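You operate a simulated robot arm through the tools that you are given. There is no shell and no other tool.

The job below is to be done with a simulated robot arm. You get a single attempt, and the scene is never put back.

TASK
Lift the rubber roller, set the brake dial to 6 and the spring dial to 50, then lower it.
Fine: the bag machine's yellow lever goes to OFF first and back to ON last; the other levers and dials stay as they are.

Only the result counts: the job must be done as asked and must still hold three seconds after the hand-in. Knocking over, shifting, dropping, spilling or breaking anything else fails it.

THE ROBOT
A 6-joint arm with a two-finger gripper, fixed in place. Base frame: the origin is at the foot of the arm, x ahead of it, y to its left, z up. Lengths are in m, angles in degrees, forces in N, time in s.
It reaches about 0.718 m from its shoulder. Its first joint turns from -69.0 to 172.0 degrees. Payload 3 kg.
The tool frame sits at the grasp point (the TCP): z along the fingers, y along the line on which they close. The tips reach 0.03 m beyond it. Largest opening 0.096 m; the body of the gripper starts 0.053 m behind the TCP.
Orientation is that of the tool frame in the base frame, as a unit quaternion [x, y, z, w]. With the fingers straight down and closing along the base's y, the tool's x points along the base's -x, its y along +y and its z along -z.

THE INTERFACE
- The arm moves only by the tool servo_tool. Its argument "targets" is a list that holds one entry, the list of rows, each a list of 6 numbers: the shift along the tool's x, y, z in m, then the turn, a rotation vector about the tool's x, y, z in degrees. In form: [[[tx, ty, tz, ax, ay, az], ...]]. A call has 1 to 20 rows; each row shifts and turns the commanded pose from where the row before left it, along the tool's axes as they then stand. "jaw" is the gripper command, from -1 (fully open) to 1 (shut), values between in proportion, set as the call begins (left out, the last holds). Each row takes 0.2 s and may step no farther than 0.05 m and 8.6 degrees from the row before; otherwise, or with a gripper value out of range, the whole call is refused. Where a pose cannot be reached the arm comes as near as it can. A force on the tool above 90 N (or 10 N above the force at the start of the call, whichever is more), or a blocked arm, ends the call early, and 0.2 s more pass. The fingers move at their own pace (about 0.153 m/s each) and stop on an object; they squeeze with about 44 N. The grip force told is the motor's: it shows also when the fingers shut on nothing. Time passes only in rows, and 0.2 s behind the last, so rows that do not move let the fingers close. The reply holds the time, the measured pose of the TCP, the force on the tool along the base axes, the opening and the grip force, in the units named above and with some noise, with the torque about the TCP (base axes, N m) and any sound that the robot's microphone picked up.
- Cameras (640 x 400 px; columns grow to the right, rows downward): "scene" is fixed at [0.3974, 0.4988, 1.3589]; the picture's right is [-0.94, 0.35, 0.00], its down [0.17, 0.46, -0.87] and it looks along [-0.30, -0.82, -0.49] (base axes); focal length 348 px, centre (320, 200). "wrist" rides on the gripper at [0.073, 0.022, -0.083] in the tool frame; the picture's right is [-0.29, 0.96, 0.00], its down [-0.66, -0.20, -0.72] and it looks along [-0.69, -0.21, 0.69] (tool axes); focal length 247 px, centre (320, 200). There is no depth. A picture from a camera that has moved, and an enlarged one, comes with that camera's place and axes in the base frame and with its lens.
- capture(camera): a new picture of that camera. The clock stands still meanwhile.
- move_column(by): slides the trunk up (or, below 0, down) by that many m; the arm rides with it, the base frame stays. It gives what a move gives, with no picture.
- enlarge(camera, box): a new picture of the part [left, top, right, bottom] of that camera's present view, enlarged. The clock stands still meanwhile.
- job_done(): hands the job in; it is judged then, once.

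Places have to be worked out from the pictures, the camera data and where the tool is seen. Open the gripper and draw the arm clear of the work before you hand the job in, unless the task says otherwise.

The tools are called by a JSON object that holds its "name" and its "arguments". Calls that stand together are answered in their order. servo_tool: Moves the arm, as the interface text tells. Its arguments: {"type":"object","properties":{"targets":{"type":"array","items":{"type":"array","items":{"type":"array","items":{"type":"number"}}}},"jaw":{"type":"number"}},"required":["targets"]} The other tools are called the same way: move_column (by) slides the trunk up or down; capture (camera) takes a picture; enlarge (camera, box) takes an enlarged picture of a part of a camera's view; job_done () hands the job in.

At the start:

```text
time: 0.0
eef_pos: [0.0913, -0.2763, 0.4479]
orientation: [-0.009, 0.999, -0.037, 0.039]
ft_force: [-0.4, 0.5, 0.1]
ft_torque: [0.02, -0.04, -0.01]
finger_gap: 0.0959
grip_force: 0.2
trunk travel left (down, up): [-0.725, 0.215]
```

scene: 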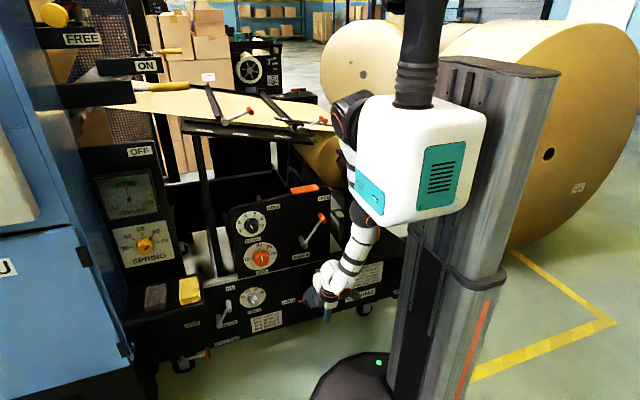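
wrist: 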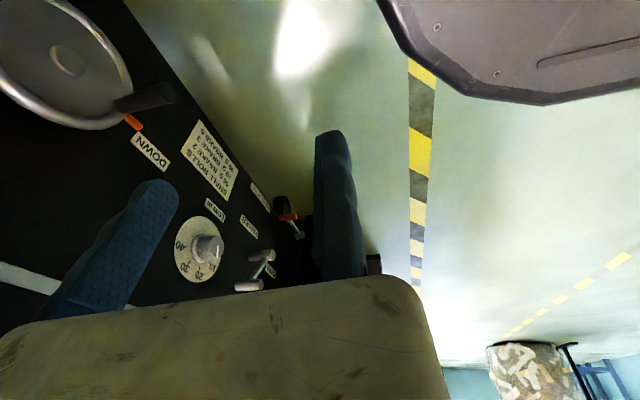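

The scene shows a bag machine with many levers and dials; I'll look closer before moving anything.

{"name": "enlarge", "arguments": {"camera": "scene", "box": [0, 0, 200, 125]}}

{"name": "enlarge", "arguments": {"camera": "scene", "box": [80, 140, 240, 240]}}

{"name": "enlarge", "arguments": {"camera": "scene", "box": [200, 170, 360, 270]}}

{"name": "enlarge", "arguments": {"camera": "scene", "box": [120, 260, 320, 385]}}

{"name": "enlarge", "arguments": {"camera": "scene", "box": [160, 60, 360, 185]}}

{"name": "enlarge", "arguments": {"camera": "scene", "box": [280, 230, 440, 330]}}

```text
3.20 times, centred on (100, 62) of scene
camera zoom: at [0.3974, 0.4988, 1.3589], right [-0.94, 0.35, 0.0], down [0.17, 0.46, -0.87], along [-0.3, -0.82, -0.49], focal length 1115 px, centre (1024, 640)
```

zoom: 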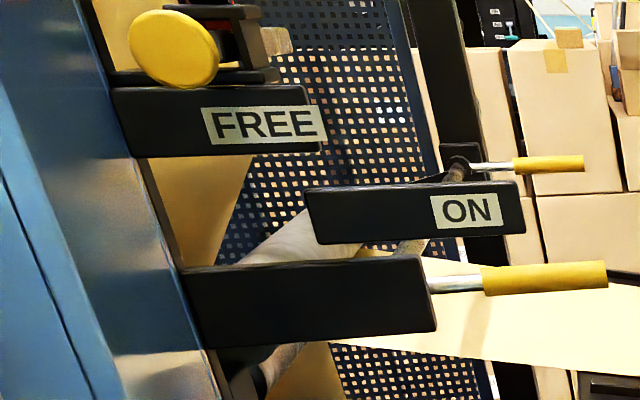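

```text
4.00 times, centred on (160, 190) of scene
camera zoom: at [0.3974, 0.4988, 1.3589], right [-0.94, 0.35, 0.0], down [0.17, 0.46, -0.87], along [-0.3, -0.82, -0.49], focal length 1394 px, centre (960, 240)
```

zoom: 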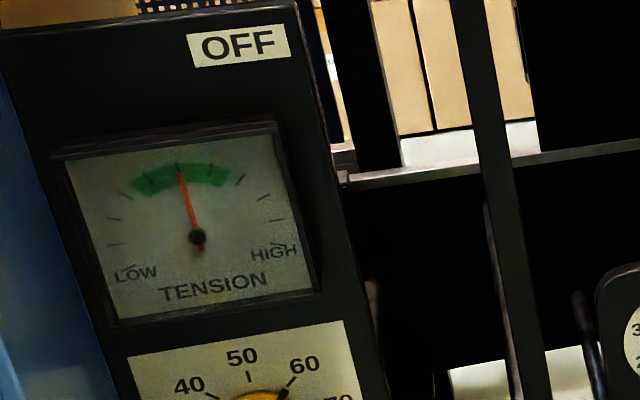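

```text
4.00 times, centred on (280, 220) of scene
camera zoom: at [0.3974, 0.4988, 1.3589], right [-0.94, 0.35, 0.0], down [0.17, 0.46, -0.87], along [-0.3, -0.82, -0.49], focal length 1394 px, centre (480, 120)
```

zoom: 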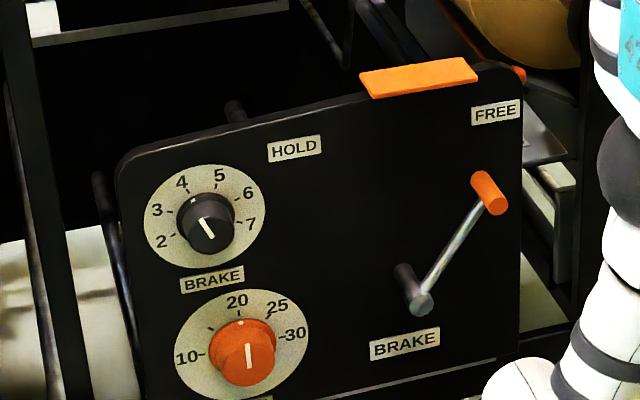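

```text
3.20 times, centred on (220, 322) of scene
camera zoom: at [0.3974, 0.4988, 1.3589], right [-0.94, 0.35, 0.0], down [0.17, 0.46, -0.87], along [-0.3, -0.82, -0.49], focal length 1115 px, centre (640, -192)
```

zoom: 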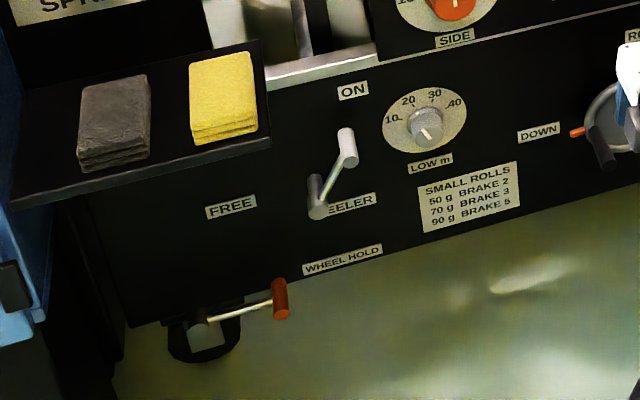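

```text
3.20 times, centred on (260, 122) of scene
camera zoom: at [0.3974, 0.4988, 1.3589], right [-0.94, 0.35, 0.0], down [0.17, 0.46, -0.87], along [-0.3, -0.82, -0.49], focal length 1115 px, centre (512, 448)
```

zoom: 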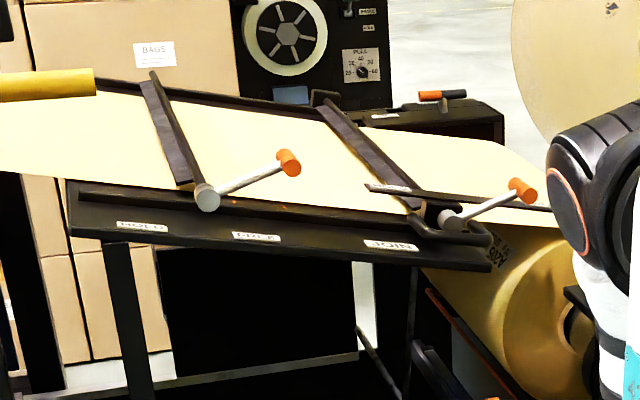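

```text
4.00 times, centred on (360, 280) of scene
camera zoom: at [0.3974, 0.4988, 1.3589], right [-0.94, 0.35, 0.0], down [0.17, 0.46, -0.87], along [-0.3, -0.82, -0.49], focal length 1394 px, centre (160, -120)
```

zoom: 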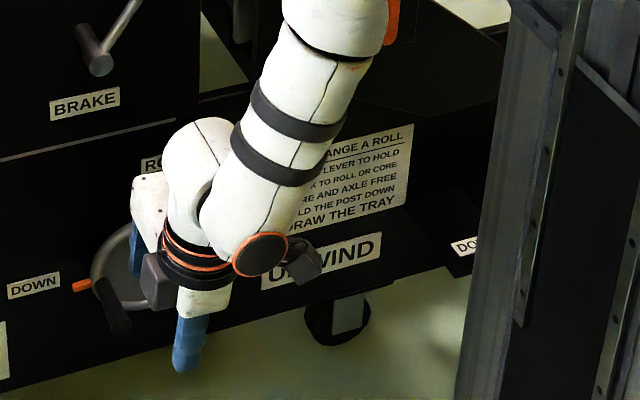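

Many controls; the gripper hides the handwheel in the scene view. I'll look at the wrist view enlarged to read the labels there.

{"name": "enlarge", "arguments": {"camera": "wrist", "box": [0, 0, 320, 200]}}

{"name": "enlarge", "arguments": {"camera": "wrist", "box": [140, 160, 320, 300]}}

{"name": "enlarge", "arguments": {"camera": "scene", "box": [90, 200, 200, 270]}}

{"name": "enlarge", "arguments": {"camera": "scene", "box": [220, 20, 320, 82]}}

```text
2.00 times, centred on (160, 100) of wrist
camera zoom: at [0.0104, -0.2517, 0.524], right [0.28, 0.96, -0.05], down [0.6, -0.13, 0.79], along [0.75, -0.25, -0.62], focal length 494 px, centre (640, 400)
```

zoom: 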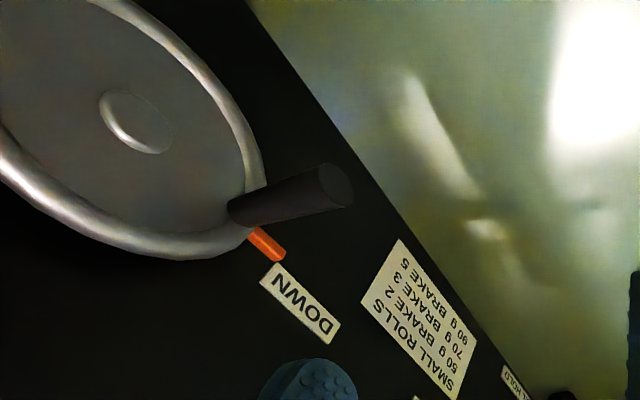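

```text
2.86 times, centred on (230, 230) of wrist
camera zoom: at [0.0104, -0.2517, 0.524], right [0.28, 0.96, -0.05], down [0.6, -0.13, 0.79], along [0.75, -0.25, -0.62], focal length 706 px, centre (577, 114)
```

zoom: 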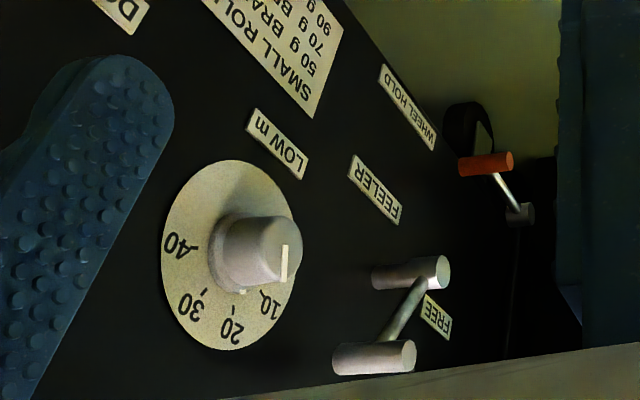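

```text
5.71 times, centred on (145, 235) of scene
camera zoom: at [0.3974, 0.4988, 1.3589], right [-0.94, 0.35, 0.0], down [0.17, 0.46, -0.87], along [-0.3, -0.82, -0.49], focal length 1991 px, centre (1320, 0)
```

zoom: 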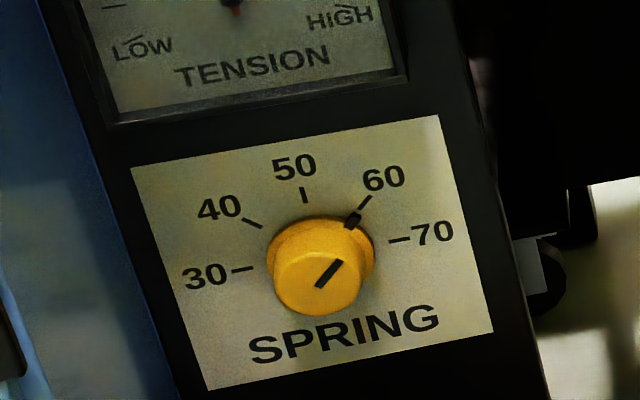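

```text
6.40 times, centred on (270, 51) of scene
camera zoom: at [0.3974, 0.4988, 1.3589], right [-0.94, 0.35, 0.0], down [0.17, 0.46, -0.87], along [-0.3, -0.82, -0.49], focal length 2230 px, centre (640, 1154)
```

zoom: 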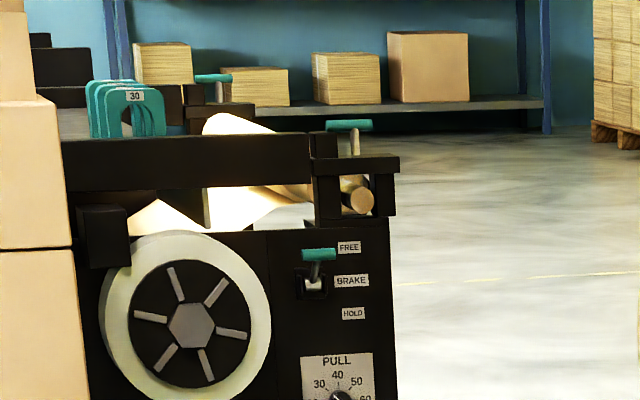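

Spring dial reads 60 now and the brake dial about 4. I still need to find the rubber roller and its lever, so I zoom more on the upper-left and the splice table labels.

{"name": "enlarge", "arguments": {"camera": "scene", "box": [20, 0, 120, 62]}}

{"name": "enlarge", "arguments": {"camera": "scene", "box": [90, 30, 210, 105]}}

{"name": "enlarge", "arguments": {"camera": "scene", "box": [180, 80, 340, 180]}}

{"name": "enlarge", "arguments": {"camera": "scene", "box": [60, 80, 160, 142]}}

{"name": "enlarge", "arguments": {"camera": "scene", "box": [0, 120, 120, 400]}}

```text
6.40 times, centred on (70, 31) of scene
camera zoom: at [0.3974, 0.4988, 1.3589], right [-0.94, 0.35, 0.0], down [0.17, 0.46, -0.87], along [-0.3, -0.82, -0.49], focal length 2230 px, centre (1920, 1282)
```

zoom: 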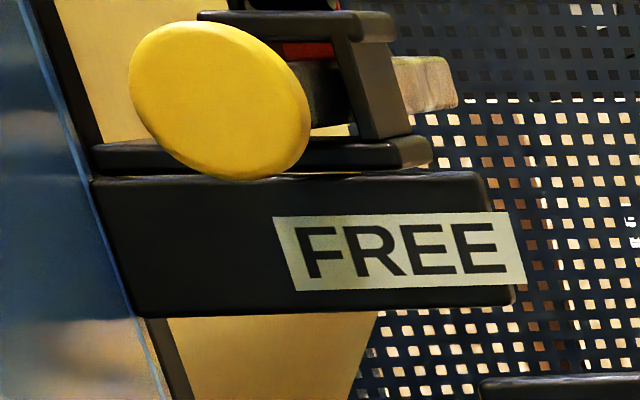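

```text
5.33 times, centred on (150, 68) of scene
camera zoom: at [0.3974, 0.4988, 1.3589], right [-0.94, 0.35, 0.0], down [0.17, 0.46, -0.87], along [-0.3, -0.82, -0.49], focal length 1858 px, centre (1227, 907)
```

zoom: 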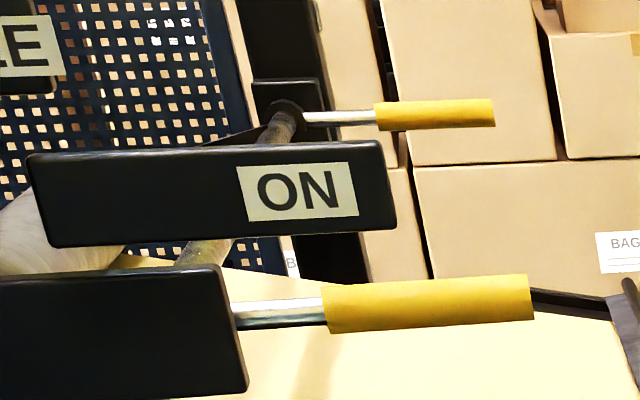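

```text
4.00 times, centred on (260, 130) of scene
camera zoom: at [0.3974, 0.4988, 1.3589], right [-0.94, 0.35, 0.0], down [0.17, 0.46, -0.87], along [-0.3, -0.82, -0.49], focal length 1394 px, centre (560, 480)
```

zoom: 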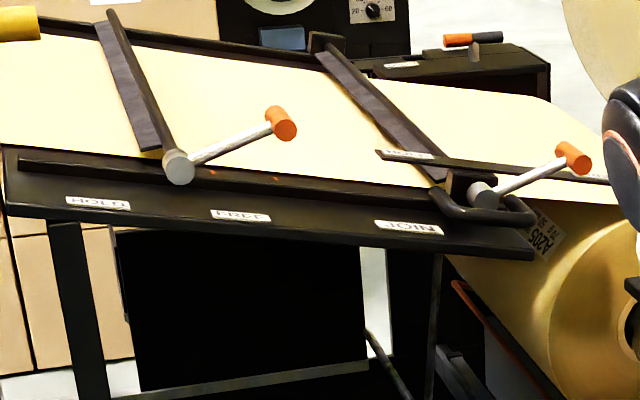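

```text
6.40 times, centred on (110, 111) of scene
camera zoom: at [0.3974, 0.4988, 1.3589], right [-0.94, 0.35, 0.0], down [0.17, 0.46, -0.87], along [-0.3, -0.82, -0.49], focal length 2230 px, centre (1664, 770)
```

zoom: 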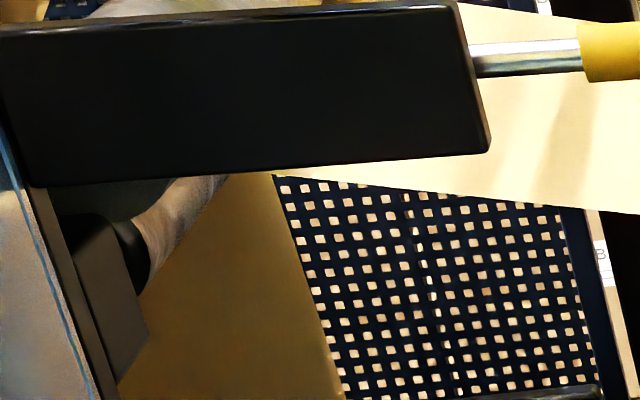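

```text
1.43 times, centred on (60, 260) of scene
camera zoom: at [0.3974, 0.4988, 1.3589], right [-0.94, 0.35, 0.0], down [0.17, 0.46, -0.87], along [-0.3, -0.82, -0.49], focal length 498 px, centre (691, 114)
```

zoom: 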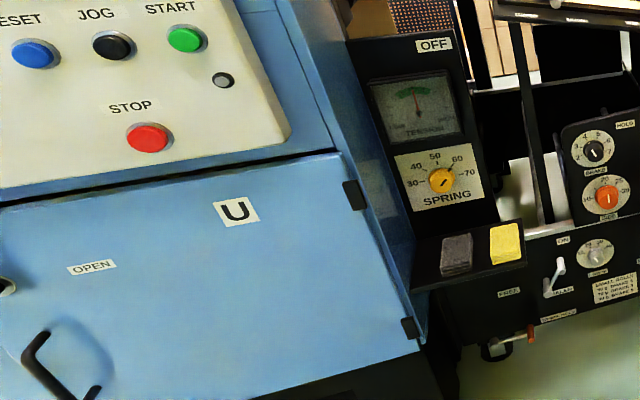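

By intersecting both cameras I place the LOW dial at about (0.30, -0.55, 0.345), so the lower panel plane is y≈-0.55, with the brake dial around (0.27, -0.55, 0.69). I'll raise the tool and then turn it to point at the machine (-y), to use the wrist camera for inspection.

{"name": "servo_tool", "arguments": {"targets": [[[0, 0, -0.04, 0, 0, 0], [0, 0, -0.04, 0, 0, 0], [0, 0, -0.04, 0, 0, 0], [0, 0, -0.04, 0, 0, 0], [0, 0, -0.04, 0, 0, 0], [0, 0, -0.04, 0, 0, 0]]], "jaw": -1}}

```text
time: 1.4
eef_pos: [0.0798, -0.2561, 0.6834]
orientation: [-0.009, 0.998, -0.038, 0.039]
ft_force: [0.2, 1.5, 0.5]
ft_torque: [-0.03, 0.01, -0.04]
finger_gap: 0.096
grip_force: 0.1
out of reach, approached as far as the arm can: row 6
trunk travel left (down, up): [-0.725, 0.215]
```

The arm rose to z≈0.68 and is near its folded limit. Now I turn the tool in steps about its x axis so the fingers point toward -y.

{"name": "servo_tool", "arguments": {"targets": [[[0, 0, 0, 8, 0, 0], [0, 0, 0, 8, 0, 0], [0, 0, 0, 8, 0, 0], [0, 0, 0, 8, 0, 0], [0, 0, 0, 8, 0, 0]]]}}

{"name": "capture", "arguments": {"camera": "scene"}}

{"name": "capture", "arguments": {"camera": "wrist"}}

```text
time: 2.2
eef_pos: [0.0936, -0.2962, 0.689]
orientation: [-0.09, 0.961, -0.258, 0.052]
ft_force: [-0.2, -0.5, 0.1]
ft_torque: [0.0, -0.03, 0.0]
finger_gap: 0.0959
grip_force: 0.1
trunk travel left (down, up): [-0.725, 0.215]
stopped in row 3: the arm was blocked; the commanded pose is now the measured one
```

```text
taken
```

scene: 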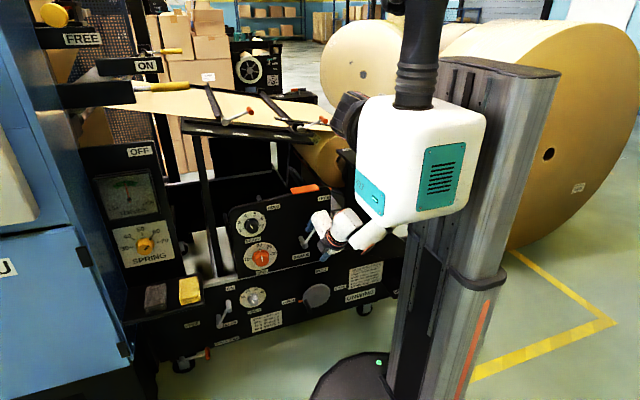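

```text
taken
camera wrist: at [0.005, -0.2525, 0.7467], right [0.15, 0.87, -0.47], down [0.57, 0.31, 0.76], along [0.81, -0.38, -0.45], focal length 247 px, centre (320, 200)
```

wrist: 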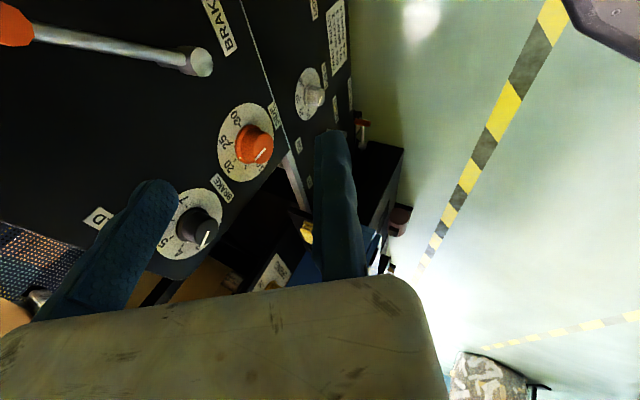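

The move stopped ("blocked"), probably the arm folding on itself near its box; let me check nothing is touching, especially the BRAKE lever.

{"name": "enlarge", "arguments": {"camera": "scene", "box": [220, 170, 420, 320]}}

{"name": "enlarge", "arguments": {"camera": "wrist", "box": [0, 0, 320, 200]}}

```text
2.67 times, centred on (320, 245) of scene
camera zoom: at [0.3974, 0.4988, 1.3589], right [-0.94, 0.35, 0.0], down [0.17, 0.46, -0.87], along [-0.3, -0.82, -0.49], focal length 929 px, centre (320, 80)
```

zoom: 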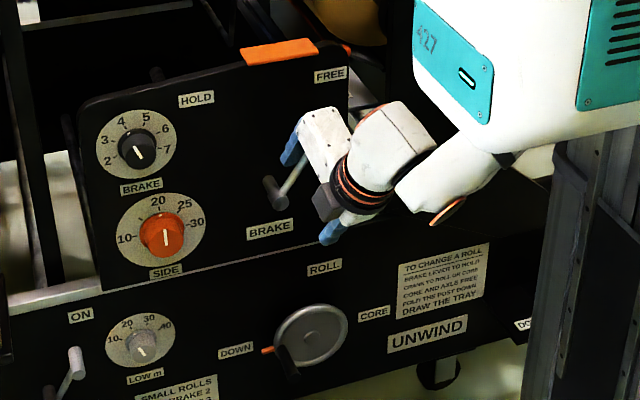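

```text
2.00 times, centred on (160, 100) of wrist
camera zoom: at [0.005, -0.2525, 0.7467], right [0.15, 0.87, -0.47], down [0.57, 0.31, 0.76], along [0.81, -0.38, -0.45], focal length 494 px, centre (640, 400)
```

zoom: 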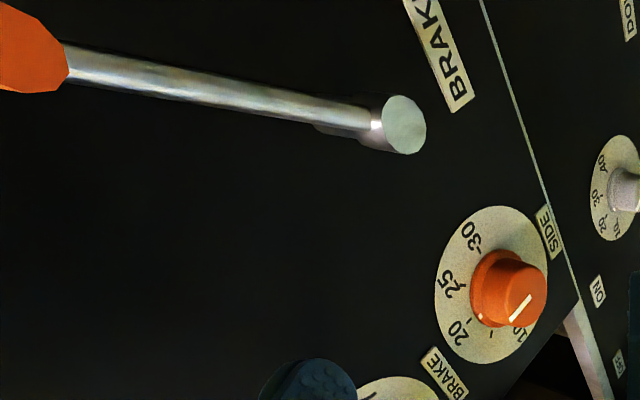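

The lever wasn't touched (gripper is ~0.2 m in front of the panel); the arm was just folded too tight. I'll move forward in +x, where it has more room.

{"name": "servo_tool", "arguments": {"targets": [[[-0.039, -0.006, 0.006, 0, 0, 0], [-0.039, -0.006, 0.006, 0, 0, 0], [-0.039, -0.006, 0.006, 0, 0, 0], [-0.039, -0.006, 0.006, 0, 0, 0], [-0.039, -0.006, 0.006, 0, 0, 0]]]}}

```text
time: 3.4
eef_pos: [0.3043, -0.2947, 0.6838]
orientation: [-0.09, 0.962, -0.255, 0.047]
ft_force: [2.0, -1.0, -0.2]
ft_torque: [-0.01, 0.17, -0.03]
finger_gap: 0.0957
grip_force: 0.2
trunk travel left (down, up): [-0.725, 0.215]
```

Now I continue the tilt toward pointing at -y.

{"name": "servo_tool", "arguments": {"targets": [[[0, 0, 0, 8, 0, 0], [0, 0, 0, 8, 0, 0], [0, 0, 0, 8, 0, 0], [0, 0, 0, 8, 0, 0], [0, 0, 0, 8, 0, 0], [0, 0, 0, 8, 0, 0]]]}}

{"name": "capture", "arguments": {"camera": "wrist"}}

{"name": "capture", "arguments": {"camera": "scene"}}

```text
time: 4.8
eef_pos: [0.2927, -0.2965, 0.6915]
orientation: [-0.06, 0.772, -0.626, 0.085]
ft_force: [-0.2, -0.1, -0.6]
ft_torque: [0.03, -0.01, 0.01]
finger_gap: 0.0959
grip_force: 0.1
trunk travel left (down, up): [-0.725, 0.215]
```

```text
taken
camera wrist: at [0.2038, -0.2285, 0.682], right [0.3, 0.26, -0.92], down [0.49, 0.78, 0.38], along [0.82, -0.57, 0.11], focal length 247 px, centre (320, 200)
```

wrist: 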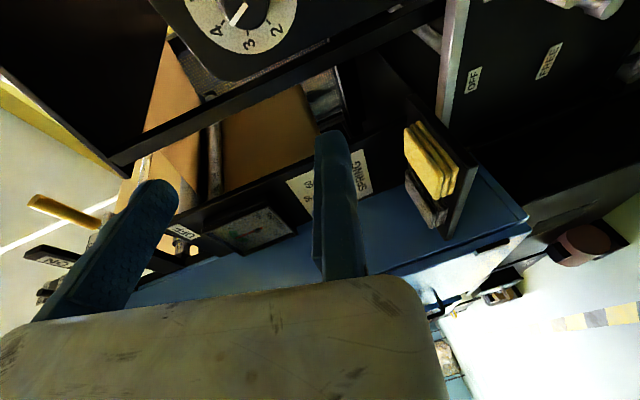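

```text
taken
```

scene: 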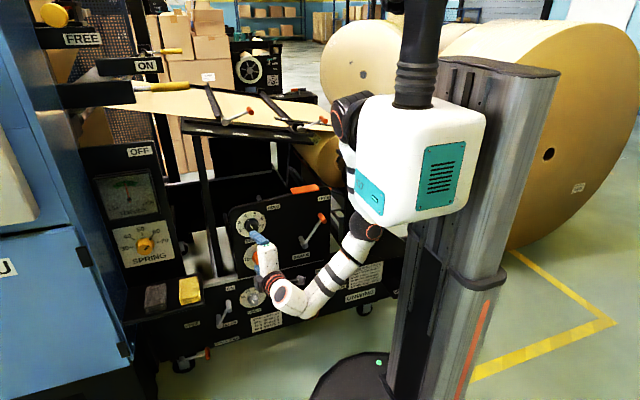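

From stereo: yellow lever handle ≈(0.445,-0.61,1.165), spring dial ≈(0.62,-0.56,0.69), sponge tray ≈(0.50,-0.43,0.56), splice-table edge ≈(0.44,-0.59,1.03). I'll raise the column to look at the bag machine's upper part.

{"name": "move_column", "arguments": {"by": 0.21}}

{"name": "capture", "arguments": {"camera": "wrist"}}

{"name": "capture", "arguments": {"camera": "scene"}}

```text
time: 7.0
eef_pos: [0.2923, -0.2972, 0.9012]
orientation: [-0.06, 0.773, -0.626, 0.083]
ft_force: [-0.2, -0.8, 0.8]
ft_torque: [0.0, -0.01, 0.03]
finger_gap: 0.096
grip_force: 0.0
trunk travel left (down, up): [-0.935, 0.005]
```

```text
taken
camera wrist: at [0.2035, -0.2285, 0.8923], right [0.3, 0.26, -0.92], down [0.5, 0.78, 0.38], along [0.82, -0.57, 0.11], focal length 247 px, centre (320, 200)
```

wrist: 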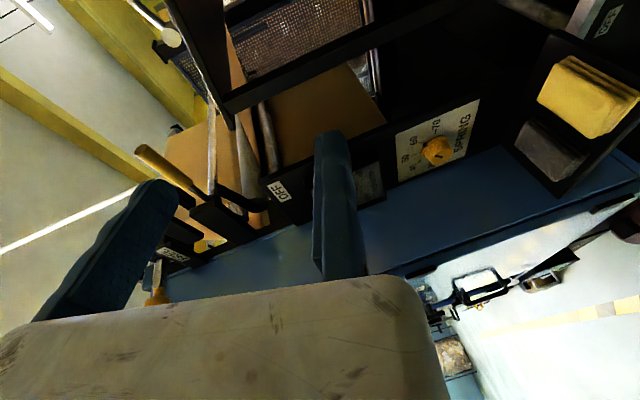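

```text
taken
```

scene: 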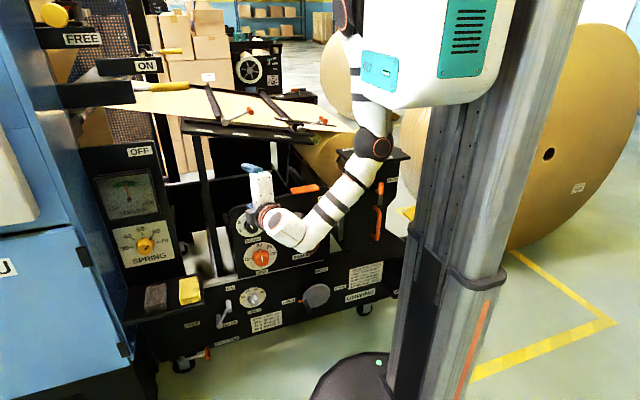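

The wrist now sees the bag machine side-on; I'll enlarge it.

{"name": "enlarge", "arguments": {"camera": "wrist", "box": [100, 100, 340, 310]}}

{"name": "enlarge", "arguments": {"camera": "wrist", "box": [120, 210, 260, 310]}}

{"name": "enlarge", "arguments": {"camera": "wrist", "box": [360, 60, 520, 220]}}

```text
1.90 times, centred on (220, 205) of wrist
camera zoom: at [0.2035, -0.2285, 0.8923], right [0.3, 0.26, -0.92], down [0.5, 0.78, 0.38], along [0.82, -0.57, 0.11], focal length 470 px, centre (510, 190)
```

zoom: 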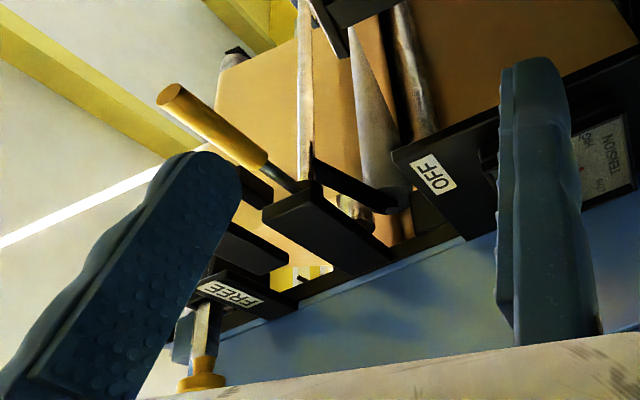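

```text
4.00 times, centred on (190, 260) of wrist
camera zoom: at [0.2035, -0.2285, 0.8923], right [0.3, 0.26, -0.92], down [0.5, 0.78, 0.38], along [0.82, -0.57, 0.11], focal length 988 px, centre (840, -40)
```

zoom: 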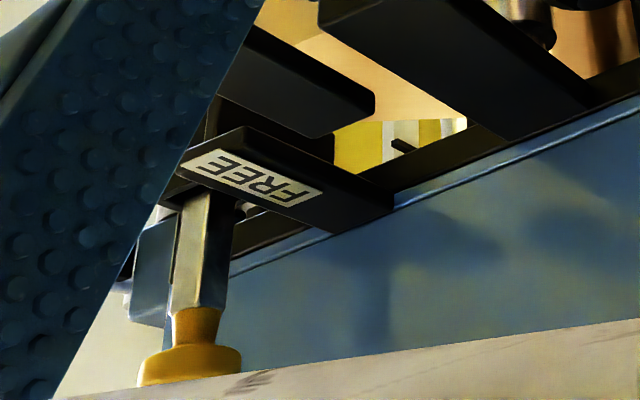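

```text
2.50 times, centred on (440, 140) of wrist
camera zoom: at [0.2035, -0.2285, 0.8923], right [0.3, 0.26, -0.92], down [0.5, 0.78, 0.38], along [0.82, -0.57, 0.11], focal length 617 px, centre (20, 350)
```

zoom: 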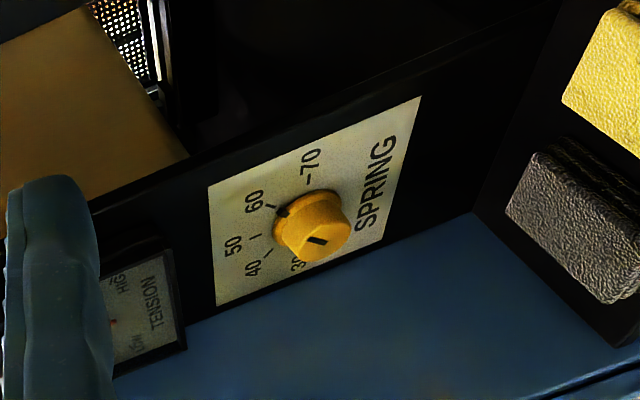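

The yellow disc at FREE is a mushroom head on a rod sticking out towards the robot. I'll go higher to look down into the bag machine and find the rubber roller.

{"name": "servo_tool", "arguments": {"targets": [[[-0.0024, -0.041, -0.0084, 0, 0, 0], [-0.0024, -0.041, -0.0084, 0, 0, 0], [-0.0024, -0.041, -0.0084, 0, 0, 0], [-0.0024, -0.041, -0.0084, 0, 0, 0], [-0.0024, -0.041, -0.0084, 0, 0, 0], [-0.0024, -0.041, -0.0084, 0, 0, 0]]]}}

{"name": "capture", "arguments": {"camera": "wrist"}}

{"name": "capture", "arguments": {"camera": "scene"}}

```text
time: 8.4
eef_pos: [0.3025, -0.3195, 1.1575]
orientation: [-0.096, 0.714, -0.687, 0.1]
ft_force: [-0.2, 0.5, 0.0]
ft_torque: [0.06, -0.01, -0.03]
finger_gap: 0.0964
grip_force: 0.1
out of reach, approached as far as the arm can: row 6
trunk travel left (down, up): [-0.935, 0.005]
stopped in row 6: the arm was blocked; the commanded pose is now the measured one
```

```text
taken
camera wrist: at [0.2087, -0.2603, 1.1363], right [0.28, 0.11, -0.95], down [0.44, 0.87, 0.23], along [0.85, -0.48, 0.19], focal length 247 px, centre (320, 200)
```

wrist: 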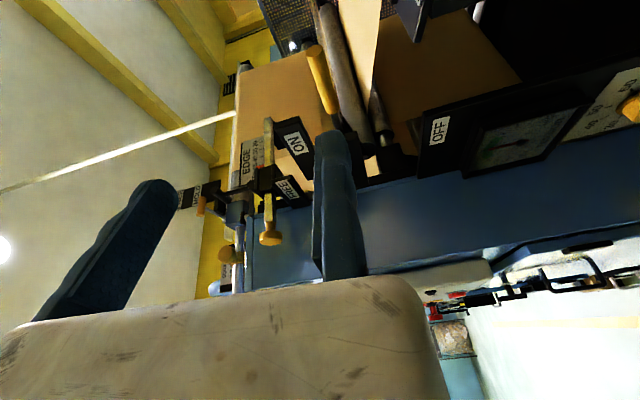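

```text
taken
```

scene: 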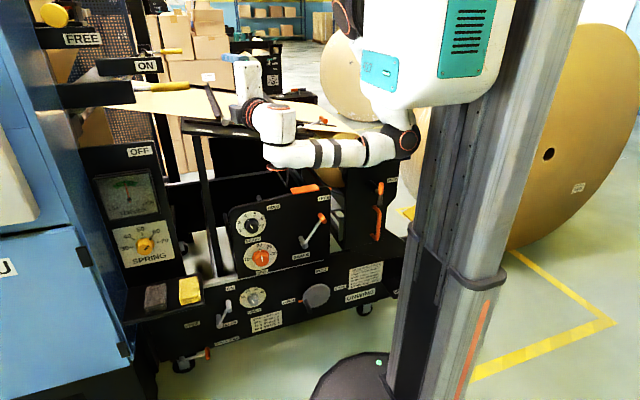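

{"name": "enlarge", "arguments": {"camera": "wrist", "box": [180, 80, 340, 300]}}

{"name": "enlarge", "arguments": {"camera": "wrist", "box": [190, 100, 320, 200]}}

{"name": "enlarge", "arguments": {"camera": "wrist", "box": [170, 170, 310, 290]}}

{"name": "enlarge", "arguments": {"camera": "wrist", "box": [290, 0, 450, 180]}}

```text
1.82 times, centred on (260, 190) of wrist
camera zoom: at [0.2087, -0.2603, 1.1363], right [0.28, 0.11, -0.95], down [0.44, 0.87, 0.23], along [0.85, -0.48, 0.19], focal length 449 px, centre (429, 218)
```

zoom: 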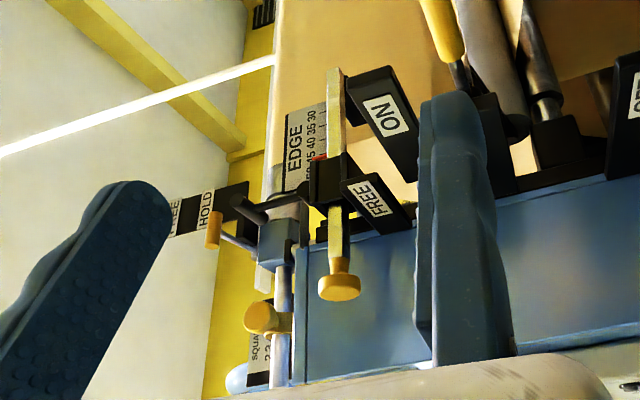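

```text
4.00 times, centred on (255, 150) of wrist
camera zoom: at [0.2087, -0.2603, 1.1363], right [0.28, 0.11, -0.95], down [0.44, 0.87, 0.23], along [0.85, -0.48, 0.19], focal length 988 px, centre (580, 400)
```

zoom: 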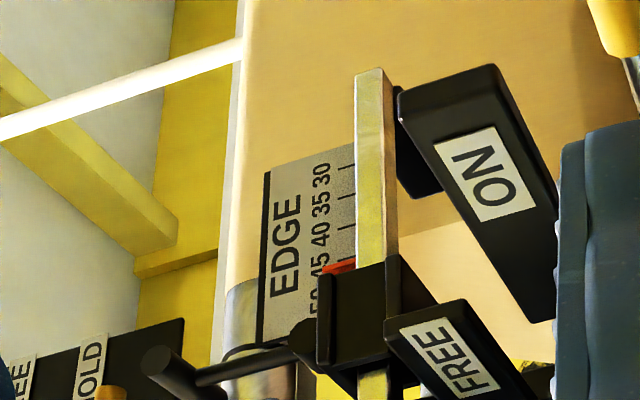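

```text
3.33 times, centred on (240, 230) of wrist
camera zoom: at [0.2087, -0.2603, 1.1363], right [0.28, 0.11, -0.95], down [0.44, 0.87, 0.23], along [0.85, -0.48, 0.19], focal length 823 px, centre (587, 100)
```

zoom: 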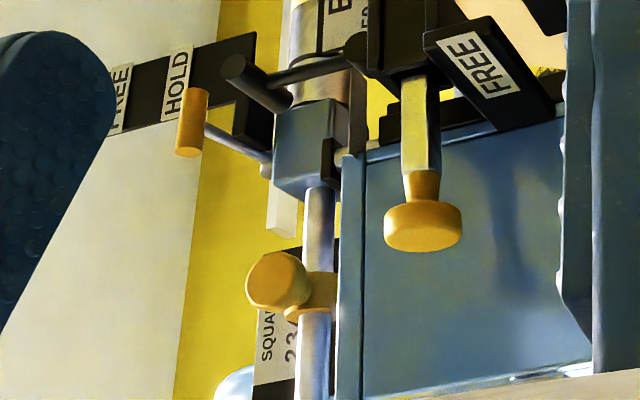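

```text
2.22 times, centred on (370, 90) of wrist
camera zoom: at [0.2087, -0.2603, 1.1363], right [0.28, 0.11, -0.95], down [0.44, 0.87, 0.23], along [0.85, -0.48, 0.19], focal length 549 px, centre (209, 444)
```

zoom: 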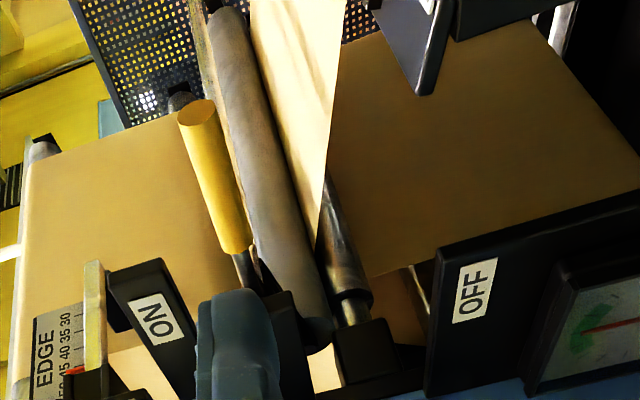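

Now it's clear: the yellow lever (ON above, OFF below) turns on a cross shaft that carries the grey rubber roller, so lever OFF = roller lifted. I estimate the handle lies along -x from x≈0.495 to 0.394 at y≈-0.583, z≈1.157, pivot ≈(0.576, 1.157). I'll square up the tool orientation (fingers along -y) first.

{"name": "servo_tool", "arguments": {"targets": [[[0, 0, 0, 0.55, 4, 0], [0, 0, 0, 0.55, 4, 0], [0, 0, 0, 0.55, 4, 0], [0, 0, 0, 0.55, 4, 0]]]}}

{"name": "capture", "arguments": {"camera": "wrist"}}

```text
time: 9.4
eef_pos: [0.3029, -0.3191, 1.1555]
orientation: [0.003, 0.708, -0.706, 0.001]
ft_force: [0.5, -0.4, -0.1]
ft_torque: [0.0, 0.01, 0.01]
finger_gap: 0.0959
grip_force: 0.0
trunk travel left (down, up): [-0.935, 0.005]
```

```text
taken
camera wrist: at [0.2294, -0.2366, 1.133], right [0.3, 0.0, -0.95], down [0.66, 0.72, 0.21], along [0.69, -0.69, 0.21], focal length 247 px, centre (320, 200)
```

wrist: 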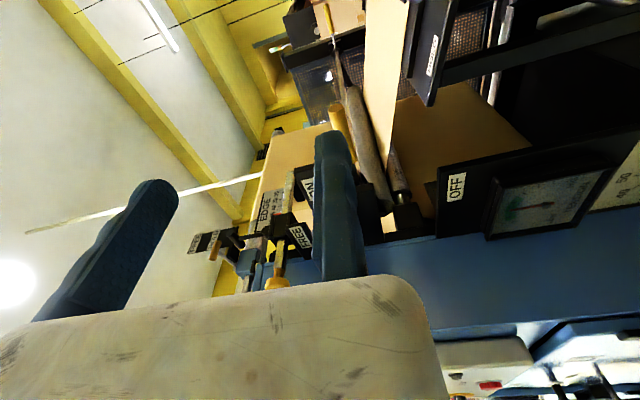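

Orientation is squared up. I move nearer (still clear of the ON plate, which starts at x≈0.45, y≈-0.525) for a close look at the lever.

{"name": "servo_tool", "arguments": {"targets": [[[-0.02, 0, 0.025, 0, 0, 0], [-0.02, 0, 0.025, 0, 0, 0], [-0.02, 0, 0.025, 0, 0, 0]]]}}

{"name": "capture", "arguments": {"camera": "wrist"}}

{"name": "enlarge", "arguments": {"camera": "wrist", "box": [240, 0, 480, 300]}}

{"name": "capture", "arguments": {"camera": "scene"}}

```text
time: 10.2
eef_pos: [0.364, -0.3947, 1.156]
orientation: [0.002, 0.708, -0.706, 0.0]
ft_force: [-0.5, -0.7, 0.6]
ft_torque: [0.0, -0.01, -0.01]
finger_gap: 0.0961
grip_force: 0.0
trunk travel left (down, up): [-0.935, 0.005]
```

```text
taken
camera wrist: at [0.2895, -0.3131, 1.134], right [0.3, 0.0, -0.95], down [0.66, 0.72, 0.21], along [0.69, -0.69, 0.21], focal length 247 px, centre (320, 200)
```

wrist: 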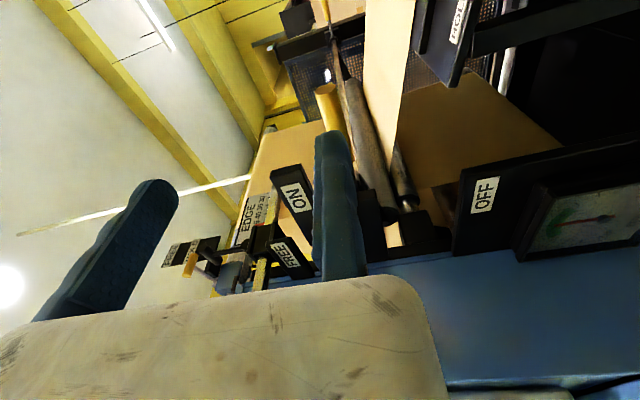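

```text
1.33 times, centred on (360, 150) of wrist
camera zoom: at [0.2895, -0.3131, 1.134], right [0.3, 0.0, -0.95], down [0.66, 0.72, 0.21], along [0.69, -0.69, 0.21], focal length 329 px, centre (267, 267)
```

zoom: 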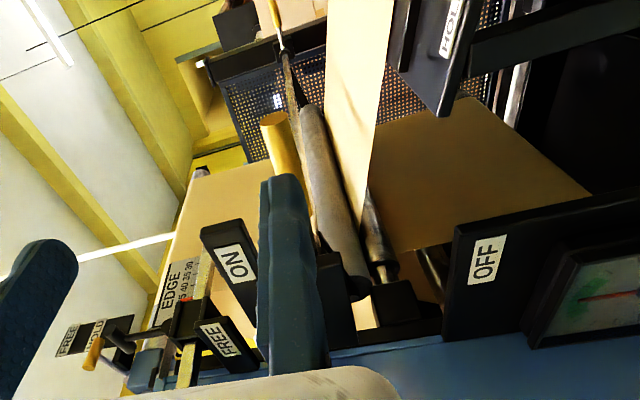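

```text
taken
```

scene: 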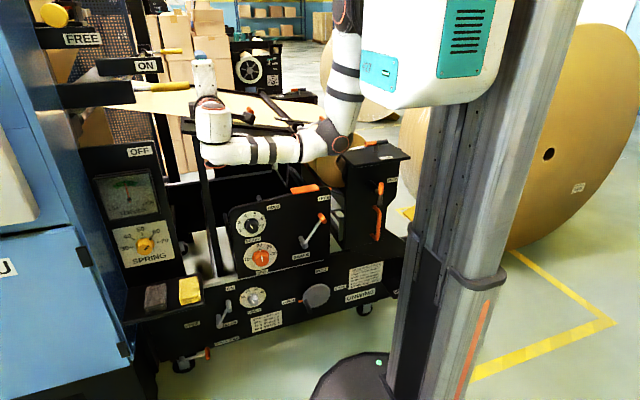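

The lever geometry is confirmed (tip ≈(0.397, -0.585, 1.16)). I'll half-close the jaw to ~0.06 m, align at x≈0.412, and advance so the handle lies between the fingers.

{"name": "servo_tool", "arguments": {"targets": [[[-0.024, 0, 0.02, 0, 0, 0], [-0.024, 0, 0.02, 0, 0, 0], [0, 0, 0.025, 0, 0, 0], [0, 0, 0.025, 0, 0, 0], [0, 0, 0.025, 0, 0, 0]]], "jaw": -0.25}}

{"name": "capture", "arguments": {"camera": "wrist"}}

{"name": "enlarge", "arguments": {"camera": "scene", "box": [80, 20, 280, 160]}}

```text
time: 11.4
eef_pos: [0.4115, -0.511, 1.156]
orientation: [0.003, 0.708, -0.706, 0.0]
ft_force: [-1.0, 0.7, -0.5]
ft_torque: [-0.01, 0.01, -0.01]
finger_gap: 0.0603
grip_force: 0.0
trunk travel left (down, up): [-0.935, 0.005]
```

```text
taken
camera wrist: at [0.3378, -0.4289, 1.134], right [0.3, 0.0, -0.95], down [0.66, 0.72, 0.21], along [0.69, -0.69, 0.21], focal length 247 px, centre (320, 200)
```

wrist: 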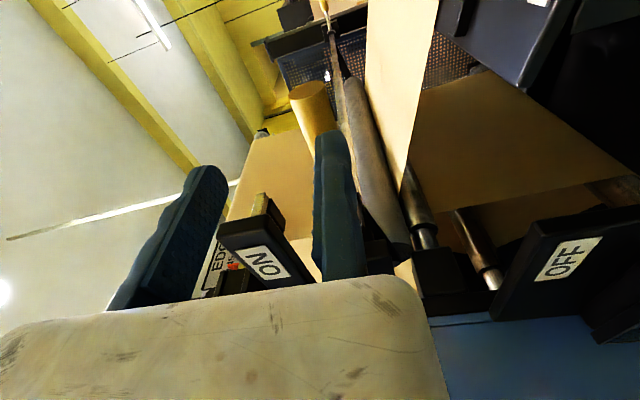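

```text
2.86 times, centred on (180, 90) of scene
camera zoom: at [0.3974, 0.4988, 1.3589], right [-0.94, 0.35, 0.0], down [0.17, 0.46, -0.87], along [-0.3, -0.82, -0.49], focal length 996 px, centre (720, 514)
```

zoom: 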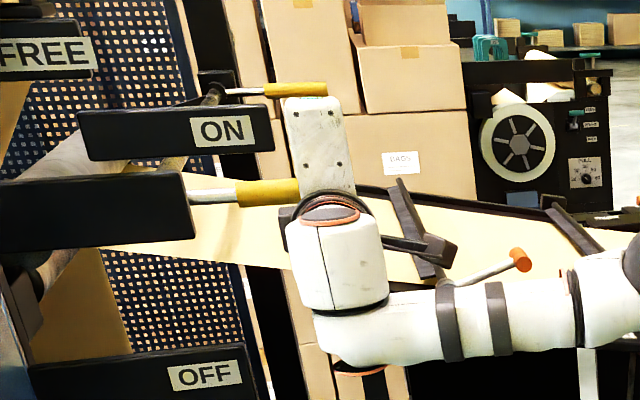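

The handle tip triangulates again to (0.398, -0.585, 1.16), centred between the fingers (TCP z 1.156). I advance to y≈-0.568.

{"name": "servo_tool", "arguments": {"targets": [[[0, -0.002, 0.02, 0, 0, 0], [0, 0, 0.02, 0, 0, 0], [0, 0, 0.018, 0, 0, 0]]]}}

{"name": "capture", "arguments": {"camera": "wrist"}}

{"name": "enlarge", "arguments": {"camera": "scene", "box": [80, 20, 280, 160]}}

```text
time: 12.3
eef_pos: [0.4118, -0.5387, 1.1658]
orientation: [-0.002, -0.704, 0.71, -0.002]
ft_force: [4.1, 81.5, -5.4]
ft_torque: [0.51, 0.14, 0.22]
finger_gap: 0.0601
grip_force: 0.0
trunk travel left (down, up): [-0.935, 0.005]
stopped in row 3: the force on the tool passed its limit at 95 N (the readings are from after the stop); the commanded pose is now the measured one
```

```text
taken
camera wrist: at [0.3377, -0.4567, 1.1421], right [0.3, -0.01, -0.95], down [0.66, 0.73, 0.2], along [0.69, -0.69, 0.22], focal length 247 px, centre (320, 200)
```

wrist: 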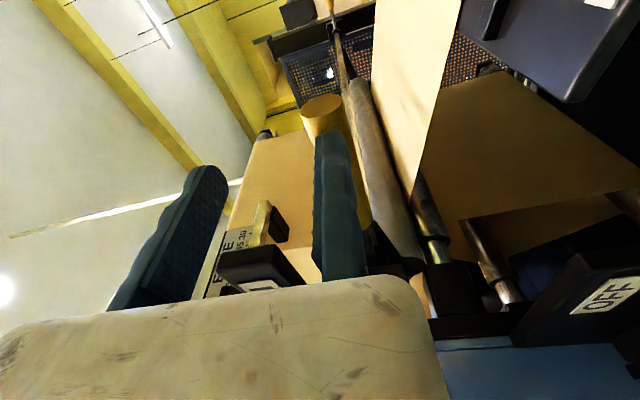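

```text
2.86 times, centred on (180, 90) of scene
camera zoom: at [0.3974, 0.4988, 1.3589], right [-0.94, 0.35, 0.0], down [0.17, 0.46, -0.87], along [-0.3, -0.82, -0.49], focal length 996 px, centre (720, 514)
```

zoom: 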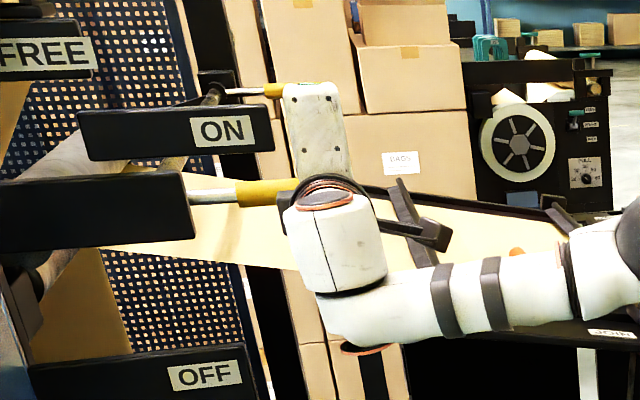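

The fingertips hit the handle front: in the wrist pictures the right-hand (+tool y, now lower) finger barely moves with the opening and sits about at tool y≈0, so the jaw seems to be asymmetric about the TCP. I back off and check where the fingers meet when shut.

{"name": "servo_tool", "arguments": {"targets": [[[0, 0, -0.02, 0, 0, 0], [0, 0, -0.025, 0, 0, 0], [0, 0, -0.025, 0, 0, 0], [0, 0, 0, 0, 0, 0], [0, 0, 0, 0, 0, 0]]], "jaw": 1}}

{"name": "capture", "arguments": {"camera": "wrist"}}

{"name": "enlarge", "arguments": {"camera": "scene", "box": [80, 20, 280, 160]}}

```text
time: 13.5
eef_pos: [0.4075, -0.4995, 1.1532]
orientation: [0.003, 0.712, -0.702, -0.001]
ft_force: [-0.5, -0.4, -0.6]
ft_torque: [0.02, -0.04, 0.02]
finger_gap: 0.0
grip_force: 33.5
trunk travel left (down, up): [-0.935, 0.005]
```

```text
taken
camera wrist: at [0.334, -0.4165, 1.1325], right [0.3, 0.01, -0.96], down [0.66, 0.72, 0.22], along [0.69, -0.7, 0.2], focal length 247 px, centre (320, 200)
```

wrist: 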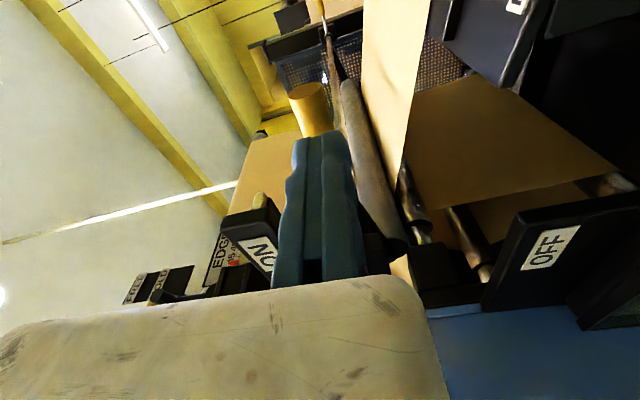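

```text
2.86 times, centred on (180, 90) of scene
camera zoom: at [0.3974, 0.4988, 1.3589], right [-0.94, 0.35, 0.0], down [0.17, 0.46, -0.87], along [-0.3, -0.82, -0.49], focal length 996 px, centre (720, 514)
```

zoom: 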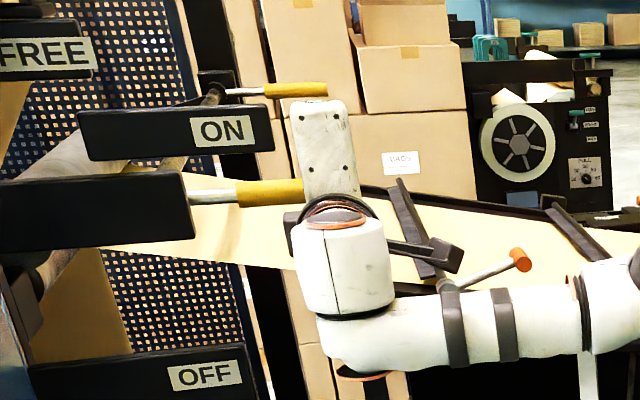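

Confirmed: shut fingers meet at tool y≈0 and the right finger stays put there, so only the left finger (toward -tool y, here upward) travels. So the TCP must sit just under the handle; I'll drop to z≈1.137, open to ~0.045 m, and then look before advancing.

{"name": "servo_tool", "arguments": {"targets": [[[-0.001, 0.008, 0, 0.4, 0, 0], [-0.001, 0.008, 0, 0.4, 0, 0], [0, 0, 0, 0, 0, 0]]], "jaw": 0.05}}

{"name": "capture", "arguments": {"camera": "wrist"}}

```text
time: 14.3
eef_pos: [0.4103, -0.4978, 1.1384]
orientation: [0.003, 0.708, -0.707, -0.001]
ft_force: [0.0, -0.4, 0.4]
ft_torque: [0.01, 0.02, 0.02]
finger_gap: 0.0453
grip_force: 0.3
trunk travel left (down, up): [-0.935, 0.005]
```

```text
taken
camera wrist: at [0.337, -0.4148, 1.1148], right [0.3, 0.0, -0.95], down [0.66, 0.72, 0.2], along [0.69, -0.69, 0.21], focal length 247 px, centre (320, 200)
```

wrist: 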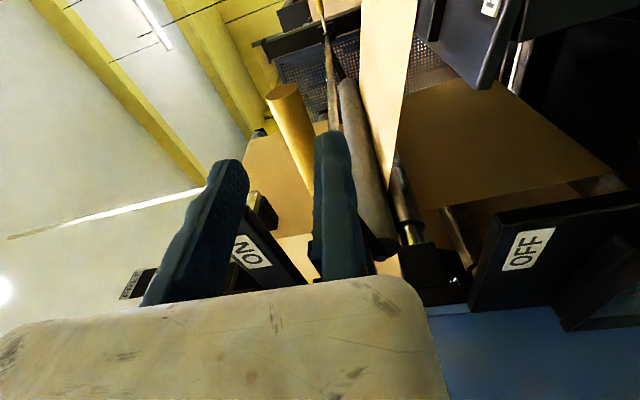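

Now the handle lies between the two fingers. Advance to y≈-0.566.

{"name": "servo_tool", "arguments": {"targets": [[[0, 0, 0.02, 0, 0, 0], [0, 0, 0.02, 0, 0, 0], [0, 0, 0.015, 0, 0, 0], [0, 0, 0.013, 0, 0, 0]]]}}

{"name": "capture", "arguments": {"camera": "wrist"}}

```text
time: 15.3
eef_pos: [0.4106, -0.5672, 1.1366]
orientation: [0.003, 0.707, -0.707, -0.001]
ft_force: [0.1, -0.3, 0.9]
ft_torque: [0.04, 0.02, 0.03]
finger_gap: 0.0456
grip_force: 0.2
trunk travel left (down, up): [-0.935, 0.005]
```

```text
taken
camera wrist: at [0.3368, -0.4849, 1.1146], right [0.3, 0.0, -0.95], down [0.66, 0.72, 0.21], along [0.69, -0.69, 0.21], focal length 247 px, centre (320, 200)
```

wrist: 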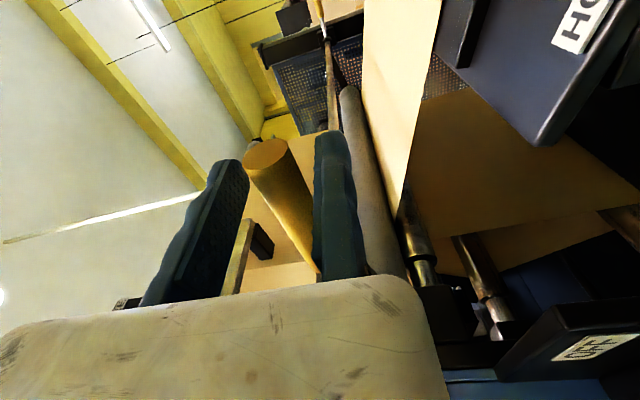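

The handle sits nicely in the cage (centre ≈(…, -0.581, 1.1586)). I tighten the cage to ~0.036, back out 7 mm, and swing the first 16° about the estimated pivot (0.576, 1.158), watching forces.

{"name": "servo_tool", "arguments": {"targets": [[[0, 0, -0.007, 0, 0, 0], [-0.0019, 0.0115, 0, 0, 0, 4], [-0.0019, 0.0115, 0, 0, 0, 4], [-0.0019, 0.0115, 0, 0, 0, 4], [-0.0019, 0.0115, 0, 0, 0, 4]]], "jaw": 0.25}}

{"name": "capture", "arguments": {"camera": "wrist"}}

{"name": "enlarge", "arguments": {"camera": "scene", "box": [80, 20, 280, 160]}}

```text
time: 16.5
eef_pos: [0.4227, -0.558, 1.0913]
orientation: [0.103, 0.7, -0.7, 0.099]
ft_force: [0.1, -0.1, 1.2]
ft_torque: [-0.04, 0.0, -0.01]
finger_gap: 0.0376
grip_force: 1.0
trunk travel left (down, up): [-0.935, 0.005]
```

```text
taken
camera wrist: at [0.3584, -0.4766, 1.0503], right [0.55, 0.0, -0.84], down [0.58, 0.72, 0.38], along [0.6, -0.69, 0.4], focal length 247 px, centre (320, 200)
```

wrist: 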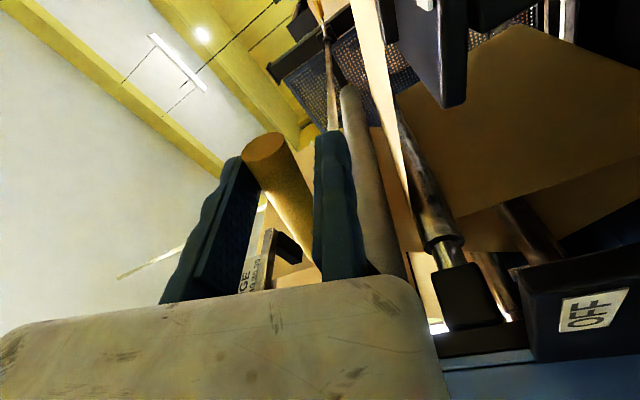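

```text
2.86 times, centred on (180, 90) of scene
camera zoom: at [0.3974, 0.4988, 1.3589], right [-0.94, 0.35, 0.0], down [0.17, 0.46, -0.87], along [-0.3, -0.82, -0.49], focal length 996 px, centre (720, 514)
```

zoom: 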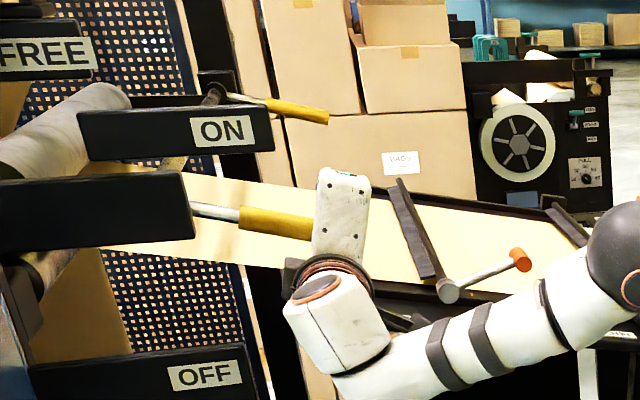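

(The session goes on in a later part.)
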